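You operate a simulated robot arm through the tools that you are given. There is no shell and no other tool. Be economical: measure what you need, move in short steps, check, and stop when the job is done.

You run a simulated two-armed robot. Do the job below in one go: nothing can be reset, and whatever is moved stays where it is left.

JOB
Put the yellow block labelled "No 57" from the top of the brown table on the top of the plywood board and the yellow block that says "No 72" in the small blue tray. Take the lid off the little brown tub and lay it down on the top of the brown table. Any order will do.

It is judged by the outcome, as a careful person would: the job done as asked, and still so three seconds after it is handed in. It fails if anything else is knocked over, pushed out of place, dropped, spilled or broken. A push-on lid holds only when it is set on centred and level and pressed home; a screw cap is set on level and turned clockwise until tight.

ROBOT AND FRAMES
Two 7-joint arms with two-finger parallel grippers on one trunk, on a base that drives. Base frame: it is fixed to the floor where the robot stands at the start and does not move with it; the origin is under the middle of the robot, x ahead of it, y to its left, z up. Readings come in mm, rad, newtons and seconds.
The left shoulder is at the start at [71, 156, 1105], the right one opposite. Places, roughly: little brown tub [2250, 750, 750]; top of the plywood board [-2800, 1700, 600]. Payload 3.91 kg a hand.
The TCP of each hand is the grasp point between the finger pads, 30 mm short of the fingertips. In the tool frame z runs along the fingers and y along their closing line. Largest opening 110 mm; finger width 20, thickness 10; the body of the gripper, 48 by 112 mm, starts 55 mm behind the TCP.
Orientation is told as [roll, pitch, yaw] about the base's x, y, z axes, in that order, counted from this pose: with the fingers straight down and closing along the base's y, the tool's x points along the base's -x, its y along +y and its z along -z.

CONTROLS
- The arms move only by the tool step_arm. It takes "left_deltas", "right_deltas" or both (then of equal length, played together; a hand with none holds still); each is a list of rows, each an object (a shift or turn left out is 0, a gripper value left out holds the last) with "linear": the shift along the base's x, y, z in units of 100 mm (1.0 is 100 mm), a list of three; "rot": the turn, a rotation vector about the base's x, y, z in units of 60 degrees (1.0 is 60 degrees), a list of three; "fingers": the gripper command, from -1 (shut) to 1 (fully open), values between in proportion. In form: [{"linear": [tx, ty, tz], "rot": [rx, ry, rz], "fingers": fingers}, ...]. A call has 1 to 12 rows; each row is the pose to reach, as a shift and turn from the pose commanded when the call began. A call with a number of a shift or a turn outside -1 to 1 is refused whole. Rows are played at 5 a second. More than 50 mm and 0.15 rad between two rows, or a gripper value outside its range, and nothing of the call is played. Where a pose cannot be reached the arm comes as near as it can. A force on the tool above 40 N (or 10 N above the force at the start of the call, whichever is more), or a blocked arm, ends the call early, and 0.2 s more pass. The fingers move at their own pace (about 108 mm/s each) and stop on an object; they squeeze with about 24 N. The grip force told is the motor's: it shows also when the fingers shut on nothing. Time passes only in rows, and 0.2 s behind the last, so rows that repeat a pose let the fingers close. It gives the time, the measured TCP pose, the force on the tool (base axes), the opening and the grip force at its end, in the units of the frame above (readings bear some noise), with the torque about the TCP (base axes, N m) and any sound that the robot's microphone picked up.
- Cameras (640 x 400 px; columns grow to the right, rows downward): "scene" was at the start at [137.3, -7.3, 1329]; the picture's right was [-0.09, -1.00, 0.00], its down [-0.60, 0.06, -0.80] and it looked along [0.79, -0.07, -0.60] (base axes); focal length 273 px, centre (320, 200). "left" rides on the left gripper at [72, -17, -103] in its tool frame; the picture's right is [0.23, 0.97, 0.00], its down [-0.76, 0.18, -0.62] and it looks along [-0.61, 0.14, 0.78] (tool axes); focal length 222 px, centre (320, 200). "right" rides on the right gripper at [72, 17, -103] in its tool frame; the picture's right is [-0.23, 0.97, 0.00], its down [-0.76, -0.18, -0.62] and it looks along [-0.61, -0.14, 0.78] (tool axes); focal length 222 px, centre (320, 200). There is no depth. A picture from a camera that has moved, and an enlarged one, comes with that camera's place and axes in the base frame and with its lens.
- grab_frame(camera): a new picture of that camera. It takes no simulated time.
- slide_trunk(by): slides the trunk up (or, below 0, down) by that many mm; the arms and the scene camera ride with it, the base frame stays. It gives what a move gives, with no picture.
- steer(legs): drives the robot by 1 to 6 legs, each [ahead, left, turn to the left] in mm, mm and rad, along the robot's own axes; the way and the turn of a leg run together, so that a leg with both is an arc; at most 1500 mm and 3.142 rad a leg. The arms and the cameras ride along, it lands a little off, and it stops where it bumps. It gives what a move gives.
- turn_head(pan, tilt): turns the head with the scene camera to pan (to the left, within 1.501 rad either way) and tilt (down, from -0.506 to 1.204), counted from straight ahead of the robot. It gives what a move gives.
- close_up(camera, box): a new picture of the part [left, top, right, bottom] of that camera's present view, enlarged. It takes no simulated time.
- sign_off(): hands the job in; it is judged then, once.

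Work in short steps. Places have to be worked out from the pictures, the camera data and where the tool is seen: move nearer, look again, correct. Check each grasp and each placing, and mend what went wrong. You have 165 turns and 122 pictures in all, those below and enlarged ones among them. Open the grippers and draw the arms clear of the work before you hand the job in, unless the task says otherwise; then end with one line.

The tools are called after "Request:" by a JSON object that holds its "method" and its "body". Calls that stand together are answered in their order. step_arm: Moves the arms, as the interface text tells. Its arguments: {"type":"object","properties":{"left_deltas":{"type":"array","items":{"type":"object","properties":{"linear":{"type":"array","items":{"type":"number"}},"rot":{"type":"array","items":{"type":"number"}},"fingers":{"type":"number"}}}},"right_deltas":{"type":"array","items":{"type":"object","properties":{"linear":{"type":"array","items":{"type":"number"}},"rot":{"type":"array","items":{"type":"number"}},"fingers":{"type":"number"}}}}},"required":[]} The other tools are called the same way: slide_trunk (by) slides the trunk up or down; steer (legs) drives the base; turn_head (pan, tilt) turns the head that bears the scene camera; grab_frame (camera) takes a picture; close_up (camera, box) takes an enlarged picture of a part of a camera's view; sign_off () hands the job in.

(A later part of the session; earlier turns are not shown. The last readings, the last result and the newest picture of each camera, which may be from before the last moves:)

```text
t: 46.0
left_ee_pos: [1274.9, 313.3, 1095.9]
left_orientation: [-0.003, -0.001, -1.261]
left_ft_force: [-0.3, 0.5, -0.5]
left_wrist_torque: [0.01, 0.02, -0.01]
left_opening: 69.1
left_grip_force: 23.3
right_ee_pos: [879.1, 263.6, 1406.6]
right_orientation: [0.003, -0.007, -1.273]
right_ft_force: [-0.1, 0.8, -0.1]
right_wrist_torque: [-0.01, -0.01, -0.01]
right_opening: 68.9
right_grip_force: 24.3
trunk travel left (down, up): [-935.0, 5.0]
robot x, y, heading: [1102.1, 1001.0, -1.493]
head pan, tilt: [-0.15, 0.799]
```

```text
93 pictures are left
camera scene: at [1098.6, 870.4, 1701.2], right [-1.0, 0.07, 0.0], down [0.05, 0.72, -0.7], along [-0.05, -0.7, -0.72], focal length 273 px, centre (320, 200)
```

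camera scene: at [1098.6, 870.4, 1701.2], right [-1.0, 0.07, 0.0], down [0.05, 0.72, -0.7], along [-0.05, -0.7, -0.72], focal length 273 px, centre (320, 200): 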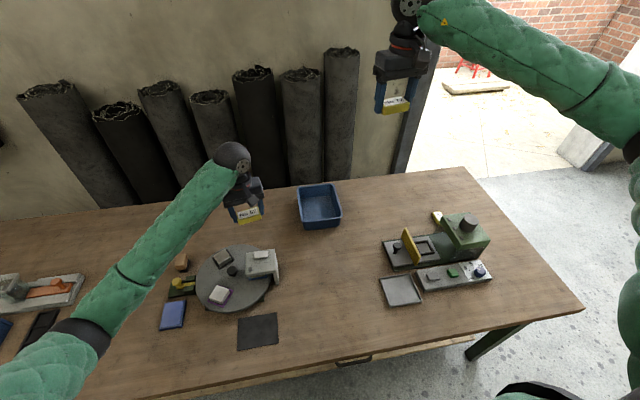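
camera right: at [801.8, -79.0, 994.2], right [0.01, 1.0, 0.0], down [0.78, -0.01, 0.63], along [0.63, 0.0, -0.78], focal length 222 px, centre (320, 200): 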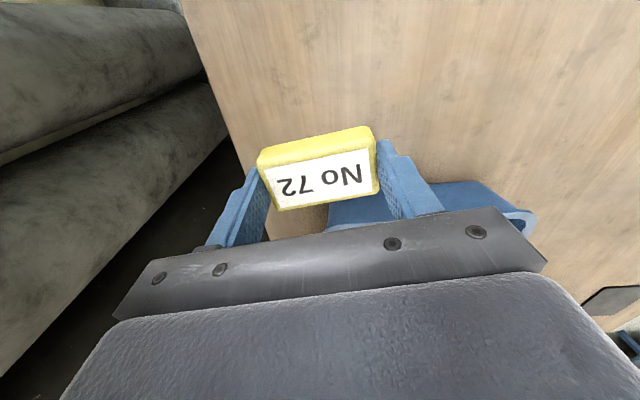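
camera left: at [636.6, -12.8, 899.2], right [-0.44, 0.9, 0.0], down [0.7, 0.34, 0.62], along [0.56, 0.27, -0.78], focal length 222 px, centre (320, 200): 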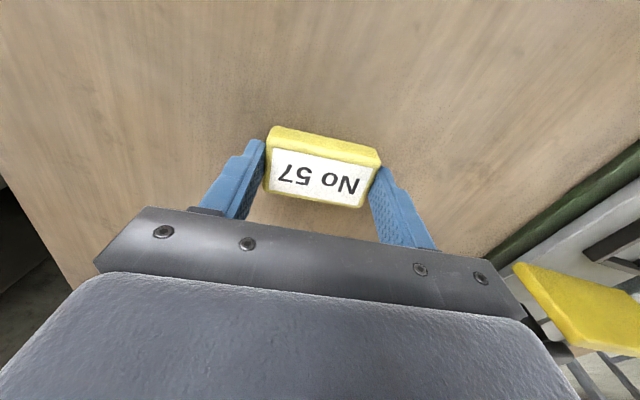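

The tray is seen at (1043, 35), so I'm about 90 mm too far from it. I'll drive in 88 mm, raise the left hand, then lower the trunk.

Request:
{"method": "steer", "body": {"legs": [[88, 0, 0]]}}

Request:
{"method": "step_arm", "body": {"left_deltas": [{"linear": [0, 0, 0.4]}, {"linear": [0, 0, 0.7]}, {"linear": [0, 0, 1]}], "right_deltas": [{"linear": [0.3, -0.3, -0.2]}, {"linear": [0.5, -0.6, -0.4]}, {"linear": [0.8, -0.8, -0.6]}]}}

Request:
{"method": "slide_trunk", "body": {"by": -190}}

Request:
{"method": "step_arm", "body": {"right_deltas": [{"linear": [0.3, -0.3, -0.2]}, {"linear": [0.5, -0.5, -0.5]}, {"linear": [0.75, -0.65, -0.9]}]}}

Request:
{"method": "grab_frame", "body": {"camera": "right"}}

Request:
{"method": "grab_frame", "body": {"camera": "scene"}}

```text
t: 47.1
left_ee_pos: [1282.7, 227.9, 1098.2]
left_orientation: [-0.002, -0.001, -1.26]
left_ft_force: [0.5, 0.1, -0.1]
left_wrist_torque: [-0.04, 0.01, -0.03]
left_opening: 68.8
left_grip_force: 23.6
right_ee_pos: [887.6, 179.9, 1409.9]
right_orientation: [0.0, -0.01, -1.27]
right_ft_force: [0.1, -0.4, 0.0]
right_wrist_torque: [0.01, -0.01, 0.01]
right_opening: 68.9
right_grip_force: 23.4
trunk travel left (down, up): [-935.0, 5.0]
robot x, y, heading: [1107.5, 911.8, -1.492]
head pan, tilt: [-0.15, 0.799]
```

```text
t: 47.9
left_ee_pos: [1283.3, 222.8, 1194.1]
left_orientation: [-0.002, 0.003, -1.263]
left_ft_force: [-0.2, -1.0, -1.1]
left_wrist_torque: [0.01, 0.03, 0.0]
left_opening: 69.1
left_grip_force: 23.8
right_ee_pos: [967.6, 91.9, 1346.6]
right_orientation: [0.0, -0.005, -1.274]
right_ft_force: [1.3, -0.3, -0.5]
right_wrist_torque: [0.01, 0.01, -0.03]
right_opening: 68.9
right_grip_force: 23.7
trunk travel left (down, up): [-935.0, 5.0]
robot x, y, heading: [1108.3, 916.6, -1.495]
head pan, tilt: [-0.15, 0.799]
```

```text
t: 50.0
left_ee_pos: [1284.2, 225.2, 1006.2]
left_orientation: [-0.003, 0.0, -1.259]
left_ft_force: [0.7, 0.2, 0.5]
left_wrist_torque: [0.01, -0.03, 0.01]
left_opening: 69.2
left_grip_force: 24.0
right_ee_pos: [968.3, 95.5, 1159.5]
right_orientation: [0.002, -0.007, -1.272]
right_ft_force: [0.2, -1.0, 0.3]
right_wrist_torque: [0.01, -0.01, -0.01]
right_opening: 69.3
right_grip_force: 24.0
trunk travel left (down, up): [-745.0, 195.0]
robot x, y, heading: [1105.9, 913.1, -1.496]
head pan, tilt: [-0.15, 0.799]
```

```text
t: 50.8
left_ee_pos: [1283.3, 224.1, 1004.4]
left_orientation: [-0.003, 0.001, -1.261]
left_ft_force: [0.4, -0.3, -0.7]
left_wrist_torque: [0.03, 0.02, 0.0]
left_opening: 68.9
left_grip_force: 23.9
right_ee_pos: [1044.6, 26.6, 1065.6]
right_orientation: [-0.001, -0.006, -1.273]
right_ft_force: [-0.3, -0.7, -1.4]
right_wrist_torque: [0.03, 0.02, -0.01]
right_opening: 69.1
right_grip_force: 24.2
trunk travel left (down, up): [-745.0, 195.0]
robot x, y, heading: [1108.9, 912.8, -1.489]
head pan, tilt: [-0.15, 0.799]
```

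```text
92 pictures are left
camera right: at [1039.2, 101.5, 1169.3], right [1.0, 0.07, 0.0], down [0.05, -0.78, 0.63], along [0.04, -0.63, -0.78], focal length 222 px, centre (320, 200)
```

right: 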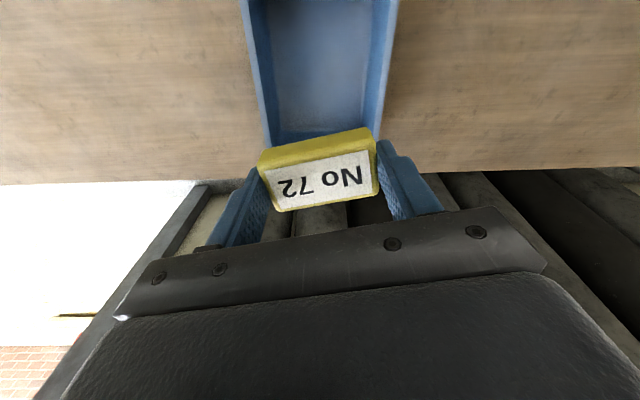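

```text
91 pictures are left
camera scene: at [1107.6, 781.2, 1511.0], right [-1.0, 0.07, 0.0], down [0.05, 0.72, -0.7], along [-0.05, -0.69, -0.72], focal length 273 px, centre (320, 200)
```

scene: 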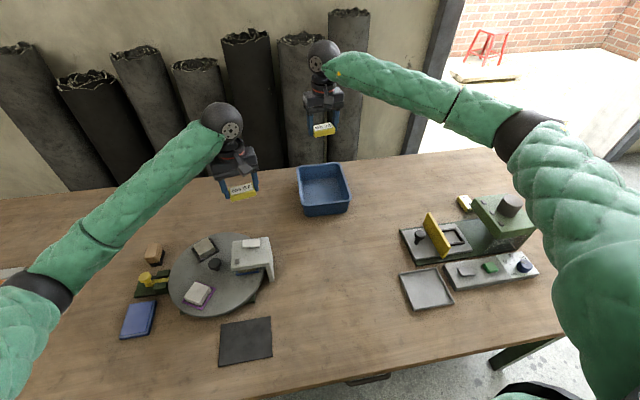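

The hand is over the tray, whose centre is at about (1048, 35). I'll align the yaw with the tray and lower in stages.

Request:
{"method": "step_arm", "body": {"right_deltas": [{"linear": [0.02, 0.05, -0.35], "rot": [0, 0, -0.1]}, {"linear": [0.04, 0.08, -0.7], "rot": [0, 0, -0.19]}, {"linear": [0.04, 0.08, -1], "rot": [0, 0, -0.19]}]}}

Request:
{"method": "step_arm", "body": {"right_deltas": [{"linear": [0, 0, -0.35]}, {"linear": [0, 0, -0.7]}, {"linear": [0, 0, -0.9]}]}}

Request:
{"method": "grab_frame", "body": {"camera": "right"}}

Request:
{"method": "close_up", "body": {"camera": "scene", "box": [240, 130, 400, 230]}}

```text
t: 51.6
left_ee_pos: [1282.2, 225.2, 1006.5]
left_orientation: [-0.003, 0.0, -1.261]
left_ft_force: [0.3, -0.4, -1.4]
left_wrist_torque: [-0.01, -0.01, 0.0]
left_opening: 68.9
left_grip_force: 24.1
right_ee_pos: [1047.2, 36.5, 968.3]
right_orientation: [0.002, -0.006, -1.471]
right_ft_force: [0.2, -0.8, -0.5]
right_wrist_torque: [0.0, 0.02, 0.0]
right_opening: 68.7
right_grip_force: 23.7
trunk travel left (down, up): [-745.0, 195.0]
robot x, y, heading: [1107.9, 910.9, -1.49]
head pan, tilt: [-0.15, 0.799]
```

```text
t: 52.4
left_ee_pos: [1283.6, 225.3, 1005.7]
left_orientation: [-0.001, 0.0, -1.261]
left_ft_force: [0.3, 0.4, -0.5]
left_wrist_torque: [-0.01, -0.01, 0.01]
left_opening: 69.2
left_grip_force: 24.5
right_ee_pos: [1047.4, 36.3, 878.6]
right_orientation: [-0.001, -0.006, -1.472]
right_ft_force: [0.5, 0.1, -0.7]
right_wrist_torque: [0.01, 0.02, 0.03]
right_opening: 68.9
right_grip_force: 24.6
trunk travel left (down, up): [-745.0, 195.0]
robot x, y, heading: [1108.8, 912.8, -1.493]
head pan, tilt: [-0.15, 0.799]
```

```text
90 pictures are left
camera right: at [1057.4, 110.8, 980.9], right [0.99, -0.13, 0.0], down [-0.1, -0.77, 0.63], along [-0.08, -0.62, -0.78], focal length 222 px, centre (320, 200)
```

right: 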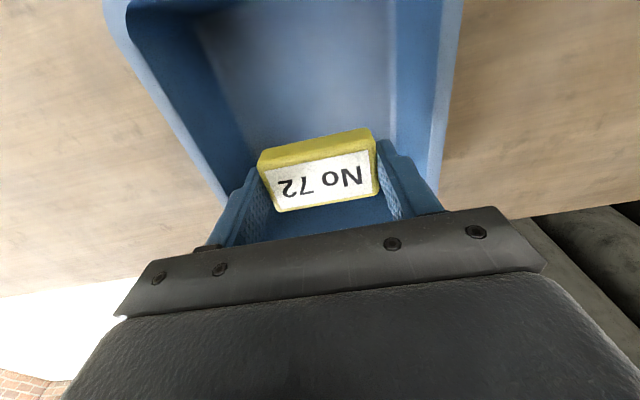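

```text
4.00 times, centred on (320, 180) of scene
camera zoom: at [1106.1, 782.6, 1511.2], right [-1.0, 0.07, 0.0], down [0.05, 0.72, -0.7], along [-0.05, -0.69, -0.72], focal length 1094 px, centre (320, 280)
```

zoom: 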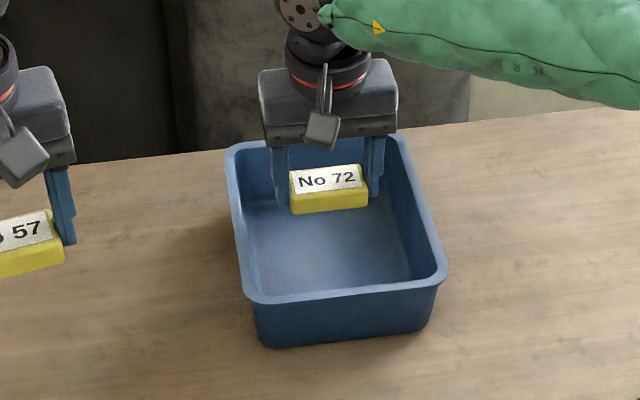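

The block is inside the tray outline and well centred. I'll lower it to the floor, release with a small opening and check.

Request:
{"method": "step_arm", "body": {"right_deltas": [{"linear": [0.02, 0, -0.35]}, {"linear": [0.03, 0, -0.6]}, {"linear": [0.03, 0, -0.74]}, {"linear": [0.03, 0, -0.8]}]}}

Request:
{"method": "close_up", "body": {"camera": "scene", "box": [240, 130, 400, 230]}}

```text
t: 53.4
left_ee_pos: [1282.7, 225.1, 1006.3]
left_orientation: [-0.001, 0.0, -1.259]
left_ft_force: [-0.5, -0.9, -1.0]
left_wrist_torque: [-0.02, 0.0, -0.02]
left_opening: 68.9
left_grip_force: 24.1
right_ee_pos: [1051.0, 37.2, 799.6]
right_orientation: [0.0, -0.006, -1.469]
right_ft_force: [0.5, -0.4, -0.5]
right_wrist_torque: [0.0, 0.02, -0.02]
right_opening: 69.2
right_grip_force: 24.0
trunk travel left (down, up): [-745.0, 195.0]
robot x, y, heading: [1108.2, 909.1, -1.497]
head pan, tilt: [-0.15, 0.799]
```

```text
4.00 times, centred on (320, 180) of scene
camera zoom: at [1106.2, 782.5, 1511.1], right [-1.0, 0.07, 0.0], down [0.05, 0.72, -0.7], along [-0.05, -0.69, -0.72], focal length 1094 px, centre (320, 280)
```

zoom: 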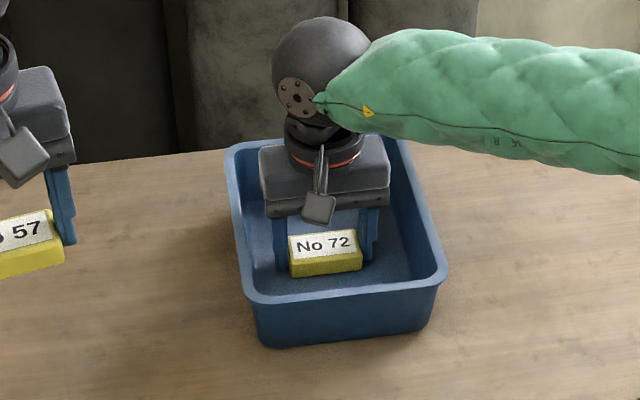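

No contact yet. I'll ease down 4 mm more, then release.

Request:
{"method": "step_arm", "body": {"right_deltas": [{"linear": [0, 0, -0.02]}, {"linear": [0, 0, -0.04]}]}}

Request:
{"method": "step_arm", "body": {"right_deltas": [{"linear": [0, 0, 0], "fingers": 0.55}, {"linear": [0, 0, 0], "fingers": 0.55}, {"linear": [0, 0, 0], "fingers": 0.55}, {"linear": [0, 0, 0.3], "fingers": 0.55}, {"linear": [0, 0, 0.65], "fingers": 0.55}, {"linear": [0, 0, 1], "fingers": 0.55}]}}

Request:
{"method": "close_up", "body": {"camera": "scene", "box": [240, 130, 400, 230]}}

```text
t: 54.0
left_ee_pos: [1283.7, 225.5, 1007.2]
left_orientation: [-0.003, -0.002, -1.261]
left_ft_force: [0.5, 0.3, -0.7]
left_wrist_torque: [0.0, 0.0, -0.02]
left_opening: 69.1
left_grip_force: 24.1
right_ee_pos: [1051.3, 37.0, 797.7]
right_orientation: [0.001, -0.008, -1.47]
right_ft_force: [0.7, -2.6, 13.5]
right_wrist_torque: [0.09, 0.31, 0.04]
right_opening: 68.9
right_grip_force: 24.0
trunk travel left (down, up): [-745.0, 195.0]
robot x, y, heading: [1110.0, 912.4, -1.487]
head pan, tilt: [-0.15, 0.799]
```

```text
t: 55.4
left_ee_pos: [1281.7, 225.7, 1005.4]
left_orientation: [-0.003, 0.0, -1.258]
left_ft_force: [0.3, -0.1, -0.1]
left_wrist_torque: [-0.02, -0.02, 0.0]
left_opening: 69.0
left_grip_force: 23.8
right_ee_pos: [1051.4, 38.6, 894.9]
right_orientation: [0.0, -0.007, -1.47]
right_ft_force: [0.2, 0.3, 0.4]
right_wrist_torque: [0.02, 0.04, 0.0]
right_opening: 85.3
right_grip_force: 0.0
trunk travel left (down, up): [-745.0, 195.0]
robot x, y, heading: [1109.8, 909.9, -1.487]
head pan, tilt: [-0.15, 0.799]
```

```text
4.00 times, centred on (320, 180) of scene
camera zoom: at [1106.1, 782.9, 1511.0], right [-1.0, 0.07, 0.0], down [0.05, 0.72, -0.7], along [-0.05, -0.7, -0.72], focal length 1094 px, centre (320, 280)
```

zoom: 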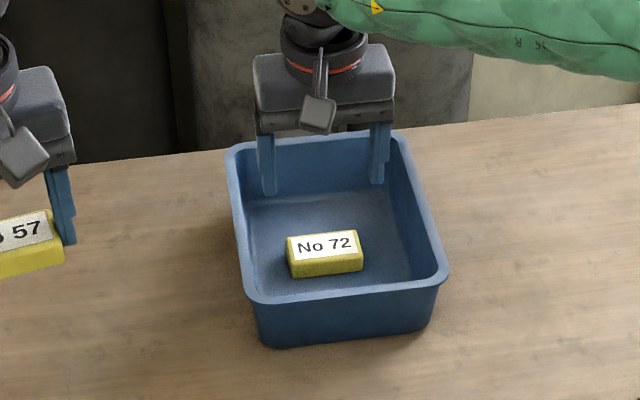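

No 72 lies flat in the tray. I'll lift the right hand clear, raise the trunk a bit, back off, and drive along the table to the tub.

Request:
{"method": "step_arm", "body": {"right_deltas": [{"linear": [0, 0, 0.35]}, {"linear": [0, 0.1, 0.7]}, {"linear": [-0.2, 0.3, 1]}]}}

Request:
{"method": "slide_trunk", "body": {"by": 120}}

Request:
{"method": "steer", "body": {"legs": [[-240, 0, 0], [0, 1314, 0]]}}

Request:
{"method": "turn_head", "body": {"pan": -0.2, "tilt": 0.9}}

Request:
{"method": "grab_frame", "body": {"camera": "scene"}}

```text
t: 56.2
left_ee_pos: [1283.1, 226.3, 1006.8]
left_orientation: [-0.001, 0.0, -1.262]
left_ft_force: [-0.5, -0.3, 0.3]
left_wrist_torque: [-0.04, -0.04, 0.03]
left_opening: 69.0
left_grip_force: 23.8
right_ee_pos: [1028.8, 69.1, 995.9]
right_orientation: [0.003, -0.009, -1.47]
right_ft_force: [-0.4, -0.8, 0.1]
right_wrist_torque: [-0.07, 0.0, -0.03]
right_opening: 85.6
right_grip_force: 0.0
trunk travel left (down, up): [-745.0, 195.0]
robot x, y, heading: [1106.2, 911.5, -1.489]
head pan, tilt: [-0.15, 0.799]
```

```text
t: 57.7
left_ee_pos: [1283.2, 224.3, 1125.0]
left_orientation: [-0.002, 0.002, -1.259]
left_ft_force: [0.2, -0.3, -0.4]
left_wrist_torque: [-0.01, -0.03, -0.05]
left_opening: 68.9
left_grip_force: 24.0
right_ee_pos: [1029.9, 67.8, 1114.2]
right_orientation: [0.001, -0.007, -1.469]
right_ft_force: [0.3, 0.3, -0.2]
right_wrist_torque: [0.01, 0.01, 0.01]
right_opening: 85.2
right_grip_force: 0.0
trunk travel left (down, up): [-865.0, 75.0]
robot x, y, heading: [1107.3, 911.8, -1.487]
head pan, tilt: [-0.15, 0.799]
```

```text
t: 65.7
left_ee_pos: [2579.8, 576.2, 1125.9]
left_orientation: [-0.002, 0.0, -1.257]
left_ft_force: [0.3, -0.2, -1.4]
left_wrist_torque: [0.0, 0.0, 0.0]
left_opening: 69.3
left_grip_force: 23.6
right_ee_pos: [2327.7, 419.4, 1113.7]
right_orientation: [0.0, -0.007, -1.468]
right_ft_force: [-0.2, 0.2, -0.1]
right_wrist_torque: [0.04, 0.03, 0.0]
right_opening: 85.5
right_grip_force: 0.0
trunk travel left (down, up): [-865.0, 75.0]
robot x, y, heading: [2399.3, 1266.8, -1.484]
head pan, tilt: [-0.15, 0.799]
```

```text
t: 66.4
left_ee_pos: [2581.4, 577.0, 1126.5]
left_orientation: [-0.003, -0.001, -1.257]
left_ft_force: [0.3, -0.4, -1.3]
left_wrist_torque: [-0.02, -0.01, 0.01]
left_opening: 68.8
left_grip_force: 24.0
right_ee_pos: [2328.5, 418.6, 1115.0]
right_orientation: [0.0, -0.006, -1.468]
right_ft_force: [-0.8, -0.1, 0.6]
right_wrist_torque: [-0.02, -0.01, -0.02]
right_opening: 85.2
right_grip_force: 0.1
trunk travel left (down, up): [-865.0, 75.0]
robot x, y, heading: [2400.5, 1264.2, -1.486]
head pan, tilt: [-0.201, 0.901]
```

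```text
86 pictures are left
camera scene: at [2399.1, 1138.8, 1623.3], right [-0.99, 0.12, 0.0], down [0.09, 0.78, -0.62], along [-0.07, -0.62, -0.78], focal length 273 px, centre (320, 200)
```

scene: 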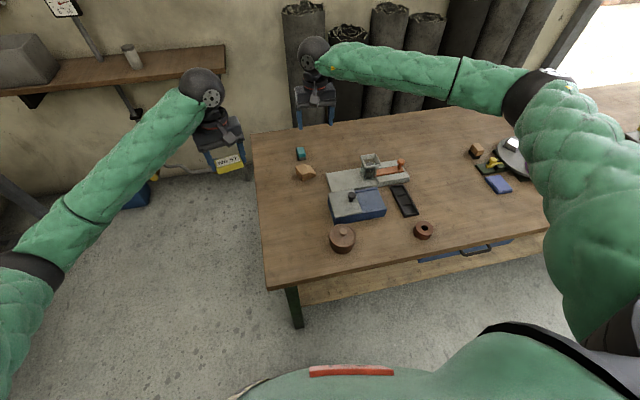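

The tub with its knobbed lid is in view at roughly (2268, 658). I'll zoom in on it.

Request:
{"method": "close_up", "body": {"camera": "scene", "box": [260, 150, 460, 275]}}

```text
3.20 times, centred on (360, 212) of scene
camera zoom: at [2399.1, 1138.8, 1623.3], right [-0.99, 0.12, 0.0], down [0.09, 0.78, -0.62], along [-0.07, -0.62, -0.78], focal length 875 px, centre (192, 160)
```

zoom: 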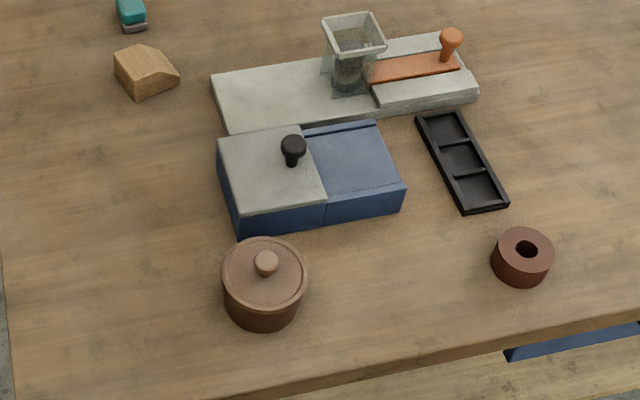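

The tub's centre is near (2268, 659) with the knob top at about z 838, and there's clear table on the +x side for the lid. I'll bring the right hand over the knob.

Request:
{"method": "step_arm", "body": {"right_deltas": [{"linear": [-0.1, 0.4, 0]}, {"linear": [-0.3, 0.8, 0]}, {"linear": [-0.4, 1, 0]}]}}

Request:
{"method": "step_arm", "body": {"right_deltas": [{"linear": [-0.1, 0.4, -0.2], "fingers": 0.1}, {"linear": [-0.2, 0.7, -0.5], "fingers": 0.1}, {"linear": [-0.2, 1, -0.7], "fingers": 0.1}]}}

Request:
{"method": "step_arm", "body": {"right_deltas": [{"linear": [0, 0.2, -0.4]}, {"linear": [0, 0.4, -0.7]}, {"linear": [0, 0.4, -1]}]}}

Request:
{"method": "grab_frame", "body": {"camera": "right"}}

Request:
{"method": "close_up", "body": {"camera": "scene", "box": [260, 150, 460, 275]}}

```text
t: 67.2
left_ee_pos: [2581.3, 577.2, 1127.3]
left_orientation: [-0.002, 0.0, -1.258]
left_ft_force: [0.6, -0.3, 0.0]
left_wrist_torque: [-0.03, -0.01, 0.0]
left_opening: 69.0
left_grip_force: 24.6
right_ee_pos: [2287.6, 518.9, 1115.8]
right_orientation: [0.001, -0.007, -1.467]
right_ft_force: [-0.2, -0.2, -0.7]
right_wrist_torque: [0.01, -0.04, 0.01]
right_opening: 85.2
right_grip_force: 0.0
trunk travel left (down, up): [-865.0, 75.0]
robot x, y, heading: [2402.9, 1264.1, -1.486]
head pan, tilt: [-0.201, 0.901]
```

```text
t: 68.0
left_ee_pos: [2581.2, 577.4, 1126.1]
left_orientation: [-0.001, -0.001, -1.256]
left_ft_force: [-1.4, 0.4, -0.6]
left_wrist_torque: [0.01, 0.01, -0.01]
left_opening: 68.9
left_grip_force: 24.1
right_ee_pos: [2268.8, 620.1, 1046.4]
right_orientation: [0.001, -0.01, -1.468]
right_ft_force: [0.1, 0.5, 0.9]
right_wrist_torque: [-0.01, 0.02, -0.02]
right_opening: 60.5
right_grip_force: 0.0
trunk travel left (down, up): [-865.0, 75.0]
robot x, y, heading: [2403.9, 1268.3, -1.483]
head pan, tilt: [-0.201, 0.901]
```

```text
t: 68.8
left_ee_pos: [2580.3, 575.6, 1125.2]
left_orientation: [-0.002, 0.001, -1.257]
left_ft_force: [0.1, -0.2, -0.4]
left_wrist_torque: [0.03, 0.0, 0.0]
left_opening: 69.0
left_grip_force: 23.7
right_ee_pos: [2267.3, 659.7, 944.5]
right_orientation: [0.0, -0.008, -1.468]
right_ft_force: [0.2, 0.1, -0.1]
right_wrist_torque: [0.04, -0.01, 0.0]
right_opening: 60.3
right_grip_force: 0.0
trunk travel left (down, up): [-865.0, 75.0]
robot x, y, heading: [2407.0, 1260.8, -1.486]
head pan, tilt: [-0.201, 0.901]
```

```text
84 pictures are left
camera right: at [2276.8, 733.8, 1047.8], right [0.99, -0.13, 0.0], down [-0.1, -0.77, 0.63], along [-0.08, -0.62, -0.78], focal length 222 px, centre (320, 200)
```

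right: 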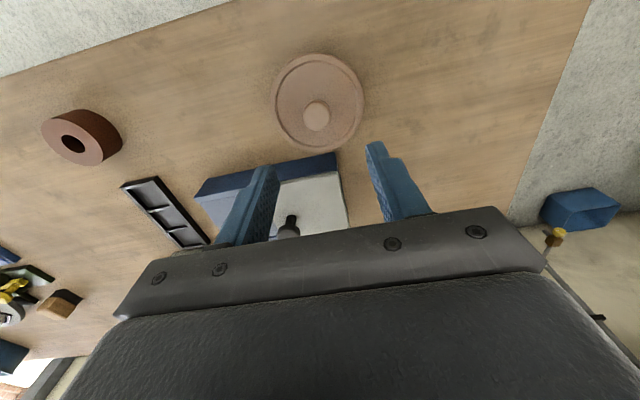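

```text
3.20 times, centred on (360, 212) of scene
camera zoom: at [2398.6, 1138.0, 1623.2], right [-0.99, 0.12, 0.0], down [0.09, 0.78, -0.62], along [-0.07, -0.62, -0.78], focal length 875 px, centre (192, 160)
```

zoom: 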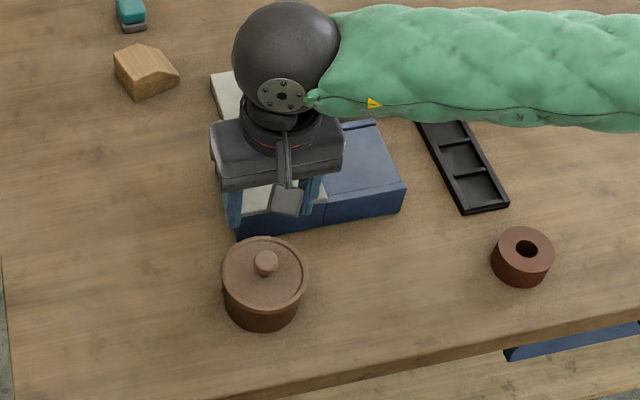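

The knob triangulates to about (2265, 668), with its top at z 840–858. I'll come down 40 mm and measure again.

Request:
{"method": "step_arm", "body": {"right_deltas": [{"linear": [-0.02, 0.05, -0.25]}, {"linear": [-0.03, 0.08, -0.45]}]}}

Request:
{"method": "grab_frame", "body": {"camera": "right"}}

Request:
{"method": "close_up", "body": {"camera": "scene", "box": [290, 190, 390, 253]}}

```text
t: 69.4
left_ee_pos: [2580.1, 576.4, 1125.4]
left_orientation: [-0.001, 0.001, -1.256]
left_ft_force: [0.5, 0.0, -1.1]
left_wrist_torque: [0.0, -0.01, -0.01]
left_opening: 68.9
left_grip_force: 23.6
right_ee_pos: [2265.6, 667.6, 900.9]
right_orientation: [0.001, -0.007, -1.467]
right_ft_force: [0.7, 0.5, -0.9]
right_wrist_torque: [-0.01, 0.01, -0.03]
right_opening: 60.7
right_grip_force: 0.1
trunk travel left (down, up): [-865.0, 75.0]
robot x, y, heading: [2404.1, 1263.5, -1.484]
head pan, tilt: [-0.201, 0.901]
```

```text
82 pictures are left
camera right: at [2274.2, 741.0, 1003.0], right [0.99, -0.13, 0.0], down [-0.1, -0.77, 0.63], along [-0.08, -0.62, -0.78], focal length 222 px, centre (320, 200)
```

right: 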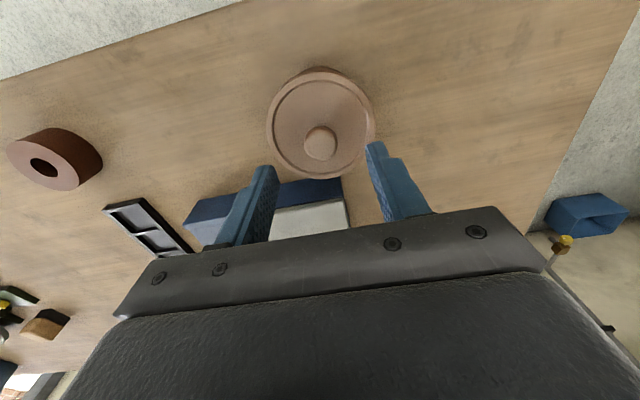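

```text
6.35 times, centred on (340, 222) of scene
camera zoom: at [2398.6, 1138.4, 1623.2], right [-0.99, 0.12, 0.0], down [0.09, 0.78, -0.62], along [-0.07, -0.62, -0.78], focal length 1736 px, centre (193, 64)
```

zoom: 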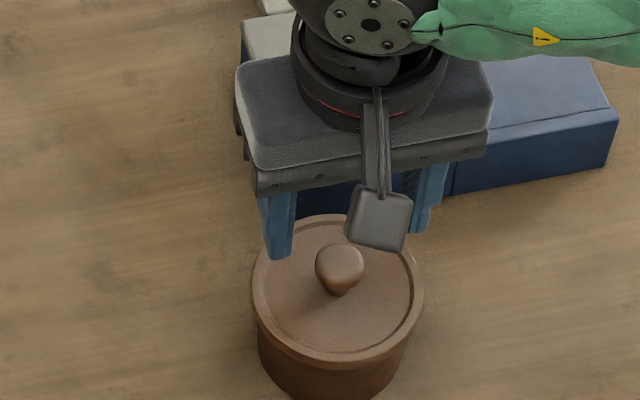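

The knob ball is centred at about (2265, 666, 832), roughly 28 mm across. I'll narrow the opening to 46, go down to TCP z 848 and close.

Request:
{"method": "step_arm", "body": {"right_deltas": [{"linear": [0, -0.01, -0.2], "fingers": -0.16}, {"linear": [0, -0.01, -0.4], "fingers": -0.16}, {"linear": [0, -0.01, -0.52], "fingers": -0.16}]}}

Request:
{"method": "grab_frame", "body": {"camera": "right"}}

Request:
{"method": "close_up", "body": {"camera": "scene", "box": [290, 190, 390, 253]}}

```text
t: 70.2
left_ee_pos: [2579.7, 576.6, 1126.7]
left_orientation: [-0.002, 0.001, -1.258]
left_ft_force: [-0.2, 0.9, -1.1]
left_wrist_torque: [0.0, 0.01, -0.02]
left_opening: 68.7
left_grip_force: 23.8
right_ee_pos: [2264.6, 666.5, 852.9]
right_orientation: [0.002, -0.012, -1.466]
right_ft_force: [-2.3, 7.9, 15.4]
right_wrist_torque: [0.31, 0.17, -0.01]
right_opening: 46.2
right_grip_force: 0.1
trunk travel left (down, up): [-865.0, 75.0]
robot x, y, heading: [2405.3, 1264.2, -1.491]
head pan, tilt: [-0.201, 0.901]
stopped in row 3 (right hand): the force on the tool passed its limit at 42 N (the readings are from after the stop); the commanded pose is now the measured one
```

```text
80 pictures are left
camera right: at [2274.4, 741.2, 955.2], right [0.99, -0.12, 0.0], down [-0.1, -0.77, 0.63], along [-0.08, -0.63, -0.78], focal length 222 px, centre (320, 200)
```

right: 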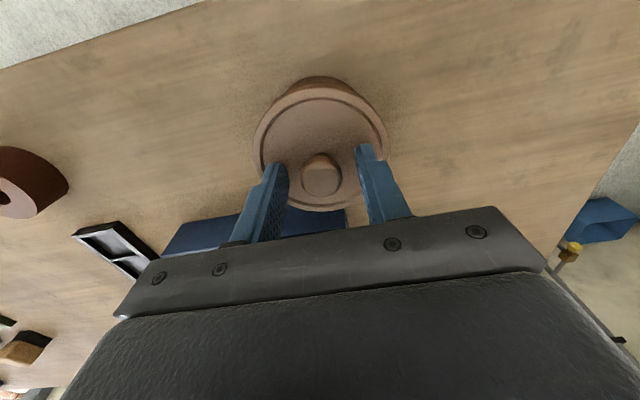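

```text
6.35 times, centred on (340, 222) of scene
camera zoom: at [2398.4, 1140.6, 1623.5], right [-0.99, 0.12, 0.0], down [0.09, 0.78, -0.62], along [-0.07, -0.62, -0.78], focal length 1736 px, centre (193, 64)
```

zoom: 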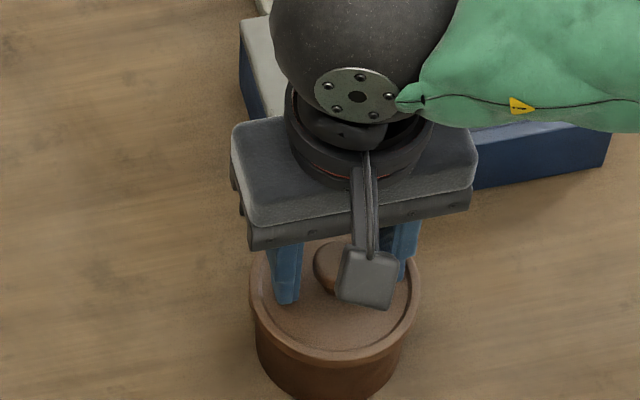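

A fingertip touched the lid at tip z about 822, and the tub looks unmoved with the knob between the fingers. I'll ease up 4 mm and close.

Request:
{"method": "step_arm", "body": {"right_deltas": [{"linear": [0, 0.01, 0.04], "fingers": -0.16}, {"linear": [0, 0.01, 0.04], "fingers": -1}, {"linear": [0, 0.01, 0.04], "fingers": -1}, {"linear": [0, 0.01, 0.04], "fingers": -1}]}}

Request:
{"method": "step_arm", "body": {"right_deltas": [{"linear": [0, 0, 0.05]}, {"linear": [0, 0, 0.1]}, {"linear": [0, 0, 0.15]}]}}

Request:
{"method": "close_up", "body": {"camera": "scene", "box": [290, 190, 390, 253]}}

Request:
{"method": "grab_frame", "body": {"camera": "right"}}

```text
t: 71.2
left_ee_pos: [2579.8, 576.5, 1127.0]
left_orientation: [-0.002, -0.001, -1.257]
left_ft_force: [0.0, -0.3, -1.0]
left_wrist_torque: [0.03, 0.0, -0.01]
left_opening: 68.7
left_grip_force: 24.5
right_ee_pos: [2265.5, 665.8, 854.9]
right_orientation: [0.002, -0.01, -1.468]
right_ft_force: [0.5, -0.8, -1.1]
right_wrist_torque: [0.02, -0.03, 0.0]
right_opening: 24.7
right_grip_force: 23.8
trunk travel left (down, up): [-865.0, 75.0]
robot x, y, heading: [2406.0, 1264.2, -1.49]
head pan, tilt: [-0.201, 0.901]
```

```text
t: 72.0
left_ee_pos: [2579.8, 576.2, 1126.0]
left_orientation: [-0.002, -0.001, -1.258]
left_ft_force: [0.2, -0.1, -0.9]
left_wrist_torque: [-0.01, 0.0, 0.0]
left_opening: 69.0
left_grip_force: 24.2
right_ee_pos: [2265.6, 667.8, 871.1]
right_orientation: [0.001, -0.01, -1.467]
right_ft_force: [0.3, 0.4, -1.4]
right_wrist_torque: [0.02, 0.0, 0.02]
right_opening: 24.6
right_grip_force: 23.1
trunk travel left (down, up): [-865.0, 75.0]
robot x, y, heading: [2404.4, 1264.1, -1.485]
head pan, tilt: [-0.201, 0.901]
```

```text
6.35 times, centred on (340, 222) of scene
camera zoom: at [2398.5, 1138.9, 1623.2], right [-0.99, 0.12, 0.0], down [0.09, 0.78, -0.62], along [-0.07, -0.62, -0.78], focal length 1736 px, centre (193, 64)
```

zoom: 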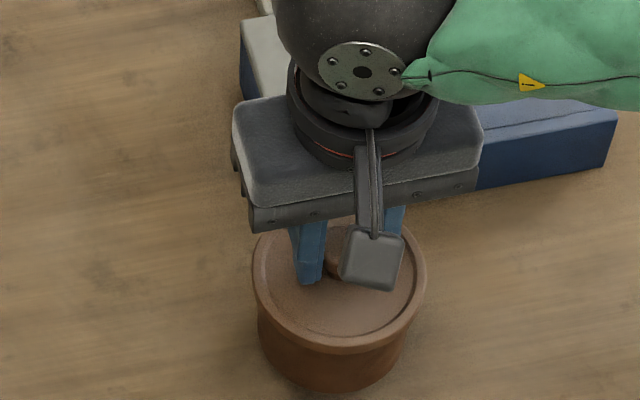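

```text
77 pictures are left
camera right: at [2274.5, 741.5, 973.0], right [0.99, -0.13, 0.0], down [-0.1, -0.77, 0.63], along [-0.08, -0.63, -0.78], focal length 222 px, centre (320, 200)
```

right: 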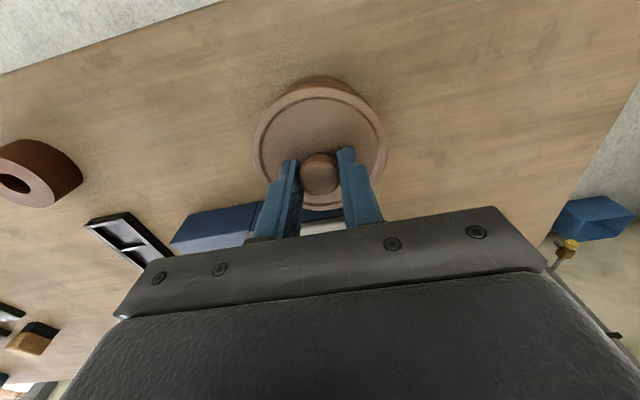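

It's unclear whether the tub is coming up with the lid. I'll lift 20 mm more and look with a wider crop.

Request:
{"method": "step_arm", "body": {"right_deltas": [{"linear": [0, 0, 0.07]}, {"linear": [0, 0, 0.14]}, {"linear": [0, 0, 0.2]}]}}

Request:
{"method": "close_up", "body": {"camera": "scene", "box": [280, 190, 400, 265]}}

```text
t: 72.8
left_ee_pos: [2579.5, 576.2, 1125.7]
left_orientation: [-0.002, 0.0, -1.258]
left_ft_force: [0.0, 0.1, -1.8]
left_wrist_torque: [0.0, -0.01, 0.03]
left_opening: 68.7
left_grip_force: 23.9
right_ee_pos: [2265.2, 665.9, 889.9]
right_orientation: [0.0, -0.011, -1.467]
right_ft_force: [-1.2, 0.8, -1.6]
right_wrist_torque: [0.01, 0.0, -0.02]
right_opening: 24.7
right_grip_force: 24.0
trunk travel left (down, up): [-865.0, 75.0]
robot x, y, heading: [2399.3, 1264.4, -1.492]
head pan, tilt: [-0.201, 0.901]
```

```text
5.33 times, centred on (340, 228) of scene
camera zoom: at [2398.6, 1138.8, 1623.2], right [-0.99, 0.12, 0.0], down [0.09, 0.78, -0.62], along [-0.07, -0.62, -0.78], focal length 1458 px, centre (213, 53)
```

zoom: 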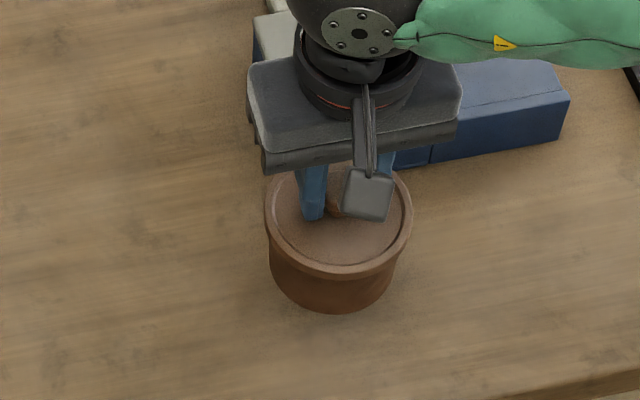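

The tub is stuck to the lid and came up with it, so I'll need both hands. I'll set it straight back down and release.

Request:
{"method": "step_arm", "body": {"right_deltas": [{"linear": [0, 0, -0.15]}, {"linear": [0, 0, -0.28]}, {"linear": [0, 0, -0.33]}, {"linear": [0, 0, -0.35]}]}}

Request:
{"method": "close_up", "body": {"camera": "scene", "box": [280, 190, 400, 265]}}

```text
t: 73.8
left_ee_pos: [2581.0, 576.0, 1126.6]
left_orientation: [-0.002, 0.001, -1.258]
left_ft_force: [-0.7, 0.0, -0.6]
left_wrist_torque: [0.03, -0.02, 0.02]
left_opening: 68.7
left_grip_force: 24.1
right_ee_pos: [2263.9, 666.5, 854.7]
right_orientation: [0.001, -0.011, -1.467]
right_ft_force: [1.4, 0.3, -0.8]
right_wrist_torque: [0.01, 0.01, 0.01]
right_opening: 24.4
right_grip_force: 23.9
trunk travel left (down, up): [-865.0, 75.0]
robot x, y, heading: [2402.1, 1266.9, -1.49]
head pan, tilt: [-0.201, 0.901]
```

```text
5.33 times, centred on (340, 228) of scene
camera zoom: at [2398.5, 1138.8, 1623.2], right [-0.99, 0.12, 0.0], down [0.09, 0.78, -0.62], along [-0.07, -0.62, -0.78], focal length 1458 px, centre (213, 53)
```

zoom: 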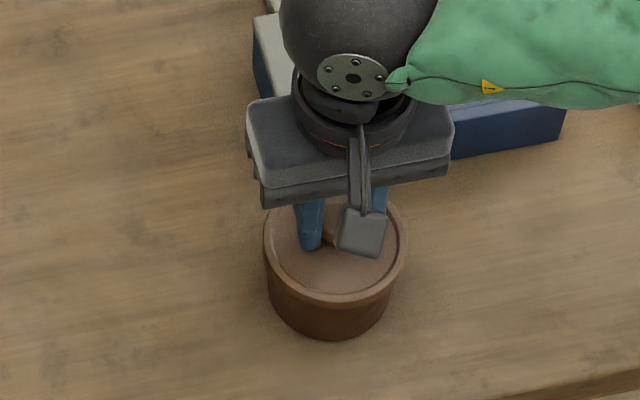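

The tub is back in place. I'll release the knob and draw the right hand up. Then I'll park block No 57 on a clear stretch of this table so both hands are free.

Request:
{"method": "step_arm", "body": {"right_deltas": [{"linear": [0, 0, 0], "fingers": -0.16}, {"linear": [0, 0, 0], "fingers": -0.16}, {"linear": [0, 0, 0.3], "fingers": -0.16}, {"linear": [0, 0, 0.65], "fingers": -0.16}, {"linear": [0, 0, 1], "fingers": -0.16}]}}

Request:
{"method": "step_arm", "body": {"left_deltas": [{"linear": [-0.3, 0, -0.3]}, {"linear": [-0.6, 0, -0.6]}, {"linear": [-0.8, 0, -0.8]}, {"linear": [-1, 0, -1]}], "right_deltas": [{"linear": [-0.2, 0, 0.2]}, {"linear": [-0.4, 0, 0.4]}, {"linear": [-0.7, -0.2, 0.7]}, {"linear": [-1, -0.4, 1]}]}}

Request:
{"method": "step_arm", "body": {"left_deltas": [{"linear": [-0.2, 0, -0.3], "rot": [0, 0, -0.05]}, {"linear": [-0.3, 0, -0.6], "rot": [0, 0, -0.1]}, {"linear": [-0.3, 0, -1], "rot": [0, 0, -0.2]}]}}

Request:
{"method": "grab_frame", "body": {"camera": "scene"}}

```text
t: 75.0
left_ee_pos: [2580.5, 576.5, 1125.5]
left_orientation: [0.0, -0.001, -1.259]
left_ft_force: [-0.6, 0.4, -0.2]
left_wrist_torque: [0.0, 0.01, -0.01]
left_opening: 69.0
left_grip_force: 24.0
right_ee_pos: [2265.5, 666.2, 956.5]
right_orientation: [0.0, -0.008, -1.465]
right_ft_force: [0.5, 0.4, 0.4]
right_wrist_torque: [0.0, 0.06, 0.02]
right_opening: 46.3
right_grip_force: 0.1
trunk travel left (down, up): [-865.0, 75.0]
robot x, y, heading: [2405.5, 1263.7, -1.488]
head pan, tilt: [-0.201, 0.901]
```

```text
t: 76.0
left_ee_pos: [2476.2, 575.7, 1026.0]
left_orientation: [0.0, 0.002, -1.257]
left_ft_force: [-1.1, -0.4, -1.4]
left_wrist_torque: [0.02, -0.01, -0.01]
left_opening: 68.9
left_grip_force: 23.9
right_ee_pos: [2162.5, 624.8, 1059.1]
right_orientation: [0.002, -0.011, -1.467]
right_ft_force: [-0.2, 1.2, -0.1]
right_wrist_torque: [-0.04, 0.0, 0.01]
right_opening: 46.2
right_grip_force: 0.1
trunk travel left (down, up): [-865.0, 75.0]
robot x, y, heading: [2406.7, 1265.4, -1.489]
head pan, tilt: [-0.201, 0.901]
```

```text
t: 76.8
left_ee_pos: [2449.6, 576.2, 925.6]
left_orientation: [-0.004, 0.0, -1.469]
left_ft_force: [-0.2, -0.1, -0.1]
left_wrist_torque: [0.03, 0.03, 0.03]
left_opening: 68.9
left_grip_force: 24.2
right_ee_pos: [2164.8, 624.1, 1057.9]
right_orientation: [0.0, -0.008, -1.469]
right_ft_force: [-0.3, -0.5, 0.6]
right_wrist_torque: [0.01, 0.02, 0.01]
right_opening: 46.3
right_grip_force: 0.0
trunk travel left (down, up): [-865.0, 75.0]
robot x, y, heading: [2405.0, 1266.2, -1.485]
head pan, tilt: [-0.201, 0.901]
```

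```text
74 pictures are left
camera scene: at [2399.4, 1138.8, 1623.3], right [-0.99, 0.12, 0.0], down [0.09, 0.78, -0.62], along [-0.07, -0.62, -0.78], focal length 273 px, centre (320, 200)
```

scene: 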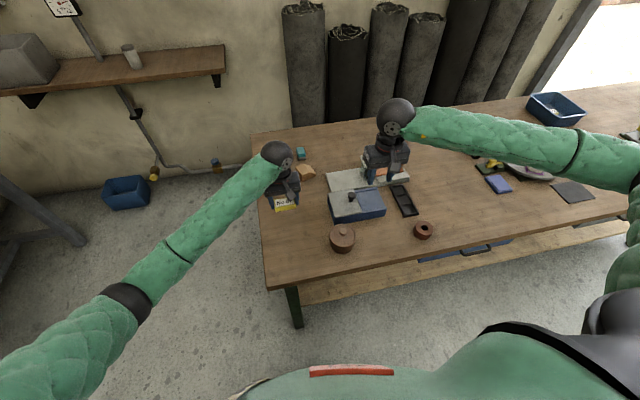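

The spot under the left hand is clear. I'll lower No 57 to the table; I'll also zoom in on the blue thing on the floor to make sure I used the right tray.

Request:
{"method": "step_arm", "body": {"left_deltas": [{"linear": [0, 0, -0.4]}, {"linear": [0, 0, -0.7]}, {"linear": [0, 0, -0.95]}]}}

Request:
{"method": "step_arm", "body": {"left_deltas": [{"linear": [0, 0, -0.15]}, {"linear": [0, 0, -0.28]}, {"linear": [0, 0, -0.33]}]}}

Request:
{"method": "close_up", "body": {"camera": "scene", "box": [80, 140, 240, 240]}}

Request:
{"method": "close_up", "body": {"camera": "scene", "box": [230, 140, 350, 260]}}

```text
t: 77.6
left_ee_pos: [2448.5, 577.0, 829.8]
left_orientation: [-0.002, -0.001, -1.467]
left_ft_force: [0.9, 1.0, 0.6]
left_wrist_torque: [0.03, -0.02, -0.04]
left_opening: 68.9
left_grip_force: 23.8
right_ee_pos: [2163.4, 623.4, 1057.8]
right_orientation: [0.003, -0.011, -1.469]
right_ft_force: [0.0, -0.4, -0.8]
right_wrist_torque: [0.05, 0.0, 0.04]
right_opening: 46.4
right_grip_force: 0.1
trunk travel left (down, up): [-865.0, 75.0]
robot x, y, heading: [2400.0, 1261.9, -1.488]
head pan, tilt: [-0.201, 0.901]
```

```text
t: 78.4
left_ee_pos: [2450.8, 575.2, 797.2]
left_orientation: [-0.001, 0.0, -1.467]
left_ft_force: [0.0, -0.5, 0.6]
left_wrist_torque: [0.02, 0.02, -0.01]
left_opening: 68.9
left_grip_force: 23.4
right_ee_pos: [2163.0, 624.5, 1057.1]
right_orientation: [0.001, -0.011, -1.468]
right_ft_force: [0.4, 0.6, 0.2]
right_wrist_torque: [0.01, 0.01, -0.01]
right_opening: 46.0
right_grip_force: 0.0
trunk travel left (down, up): [-865.0, 75.0]
robot x, y, heading: [2402.2, 1263.8, -1.487]
head pan, tilt: [-0.201, 0.901]
```

```text
4.00 times, centred on (160, 190) of scene
camera zoom: at [2398.5, 1138.9, 1623.3], right [-0.99, 0.12, 0.0], down [0.09, 0.78, -0.62], along [-0.07, -0.62, -0.78], focal length 1094 px, centre (960, 240)
```

zoom: 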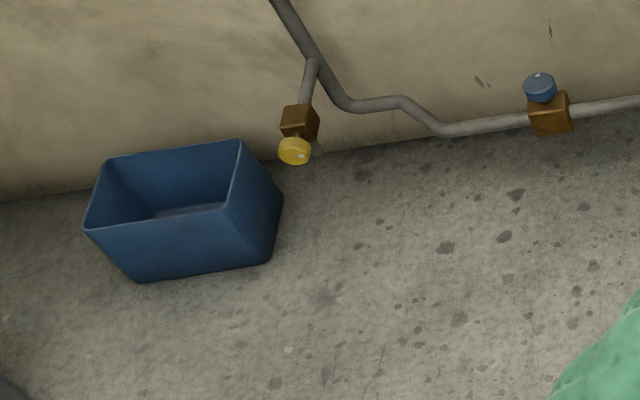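

```text
3.33 times, centred on (290, 200) of scene
camera zoom: at [2398.5, 1138.9, 1623.3], right [-0.99, 0.12, 0.0], down [0.09, 0.78, -0.62], along [-0.07, -0.62, -0.78], focal length 912 px, centre (420, 200)
```

zoom: 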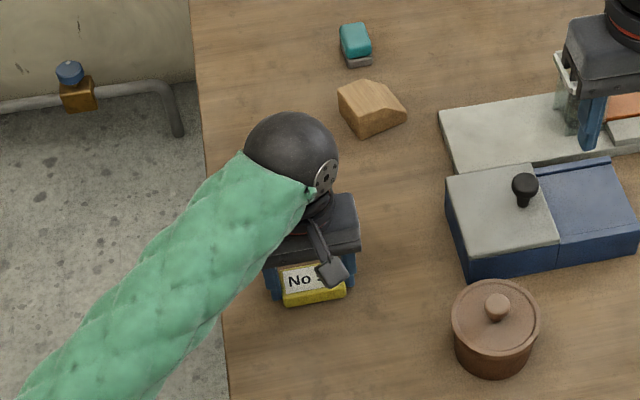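

The floor object is a deep bin, so the tray on the table was the right one. The block is all but touching the table; I'll ease down 2 mm, release, and draw the left hand up.

Request:
{"method": "step_arm", "body": {"left_deltas": [{"linear": [0, 0, -0.02]}, {"linear": [0, 0, -0.02], "fingers": 0.5}, {"linear": [0, 0, -0.02], "fingers": 0.5}, {"linear": [0, 0, 0.3], "fingers": 0.5}, {"linear": [0, 0, 0.65], "fingers": 0.5}, {"linear": [0, 0, 1], "fingers": 0.5}]}}

Request:
{"method": "step_arm", "body": {"left_deltas": [{"linear": [0, 0.2, 0.3]}, {"linear": [0, 0.4, 0.65]}, {"linear": [0, 0.5, 1]}]}}

Request:
{"method": "close_up", "body": {"camera": "scene", "box": [230, 140, 350, 260]}}

```text
t: 79.8
left_ee_pos: [2449.5, 576.5, 895.9]
left_orientation: [-0.001, 0.0, -1.466]
left_ft_force: [-0.3, 0.8, 0.3]
left_wrist_torque: [0.0, 0.02, -0.01]
left_opening: 82.6
left_grip_force: 0.1
right_ee_pos: [2163.2, 624.9, 1058.4]
right_orientation: [0.0, -0.011, -1.468]
right_ft_force: [-0.9, -0.6, 0.3]
right_wrist_torque: [0.01, 0.0, 0.02]
right_opening: 46.2
right_grip_force: 0.1
trunk travel left (down, up): [-865.0, 75.0]
robot x, y, heading: [2402.1, 1261.2, -1.489]
head pan, tilt: [-0.201, 0.901]
```

```text
t: 80.6
left_ee_pos: [2448.8, 626.2, 996.0]
left_orientation: [-0.001, 0.004, -1.467]
left_ft_force: [-0.9, 0.1, 0.7]
left_wrist_torque: [-0.02, -0.01, -0.01]
left_opening: 82.3
left_grip_force: 0.0
right_ee_pos: [2163.0, 623.7, 1056.5]
right_orientation: [0.002, -0.012, -1.466]
right_ft_force: [-0.3, -0.2, -0.8]
right_wrist_torque: [0.0, -0.05, -0.02]
right_opening: 46.3
right_grip_force: 0.2
trunk travel left (down, up): [-865.0, 75.0]
robot x, y, heading: [2403.2, 1266.2, -1.487]
head pan, tilt: [-0.201, 0.901]
```

```text
3.33 times, centred on (290, 200) of scene
camera zoom: at [2398.7, 1138.5, 1623.0], right [-0.99, 0.12, 0.0], down [0.09, 0.78, -0.62], along [-0.07, -0.62, -0.78], focal length 912 px, centre (420, 200)
```

zoom: 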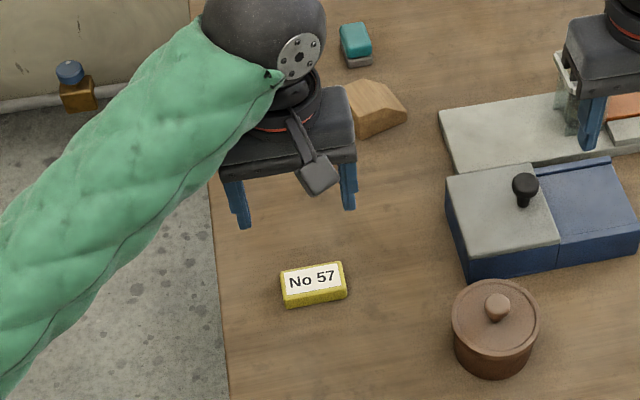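

No 57 is parked at about (2450, 576). Next I'll back off so the tub is about 820 mm straight ahead: the left hand will hold its body from my side, nearly level, while the right hand pulls the lid.

Request:
{"method": "steer", "body": {"legs": [[-235, -186, 0]]}}

Request:
{"method": "slide_trunk", "body": {"by": -120}}

Request:
{"method": "turn_head", "body": {"pan": 0, "tilt": 0.75}}

Request:
{"method": "grab_frame", "body": {"camera": "scene"}}

```text
t: 82.7
left_ee_pos: [2244.0, 847.5, 998.2]
left_orientation: [-0.001, -0.001, -1.464]
left_ft_force: [-1.2, -0.6, 0.7]
left_wrist_torque: [0.03, -0.01, 0.02]
left_opening: 82.6
left_grip_force: 0.1
right_ee_pos: [1959.1, 844.9, 1057.8]
right_orientation: [-0.001, -0.01, -1.464]
right_ft_force: [0.6, 0.7, -0.3]
right_wrist_torque: [0.01, 0.02, 0.03]
right_opening: 46.2
right_grip_force: 0.1
trunk travel left (down, up): [-865.0, 75.0]
robot x, y, heading: [2198.9, 1484.2, -1.487]
head pan, tilt: [-0.201, 0.901]
```

```text
t: 84.2
left_ee_pos: [2245.6, 848.0, 880.0]
left_orientation: [-0.002, 0.0, -1.465]
left_ft_force: [-0.3, 0.9, -0.1]
left_wrist_torque: [0.0, -0.01, -0.01]
left_opening: 82.4
left_grip_force: 0.1
right_ee_pos: [1959.4, 844.9, 938.1]
right_orientation: [0.001, -0.01, -1.463]
right_ft_force: [-0.5, -0.3, 0.1]
right_wrist_torque: [-0.04, -0.02, -0.05]
right_opening: 45.7
right_grip_force: 0.0
trunk travel left (down, up): [-745.0, 195.0]
robot x, y, heading: [2195.5, 1485.8, -1.483]
head pan, tilt: [-0.201, 0.901]
```

```text
t: 84.9
left_ee_pos: [2244.2, 847.5, 878.1]
left_orientation: [-0.001, 0.001, -1.465]
left_ft_force: [0.2, -0.3, -0.7]
left_wrist_torque: [0.01, -0.03, -0.01]
left_opening: 82.7
left_grip_force: 0.0
right_ee_pos: [1958.9, 845.9, 937.0]
right_orientation: [0.002, -0.009, -1.464]
right_ft_force: [0.3, 1.2, 0.4]
right_wrist_torque: [0.01, 0.01, -0.02]
right_opening: 46.2
right_grip_force: 0.1
trunk travel left (down, up): [-745.0, 195.0]
robot x, y, heading: [2199.6, 1484.0, -1.484]
head pan, tilt: [0.0, 0.75]
```

```text
70 pictures are left
camera scene: at [2208.0, 1352.6, 1515.1], right [-1.0, -0.08, 0.0], down [-0.06, 0.68, -0.73], along [0.06, -0.73, -0.68], focal length 273 px, centre (320, 200)
```

scene: 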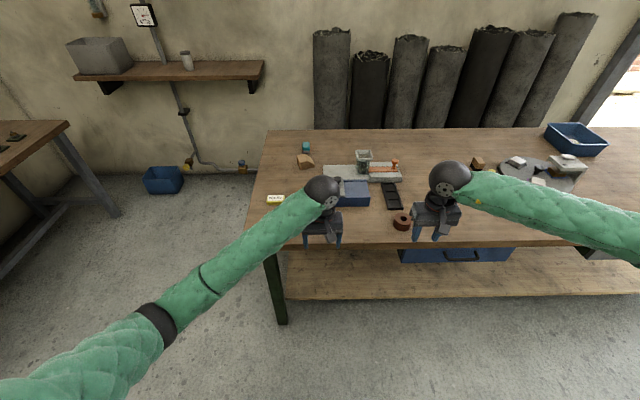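

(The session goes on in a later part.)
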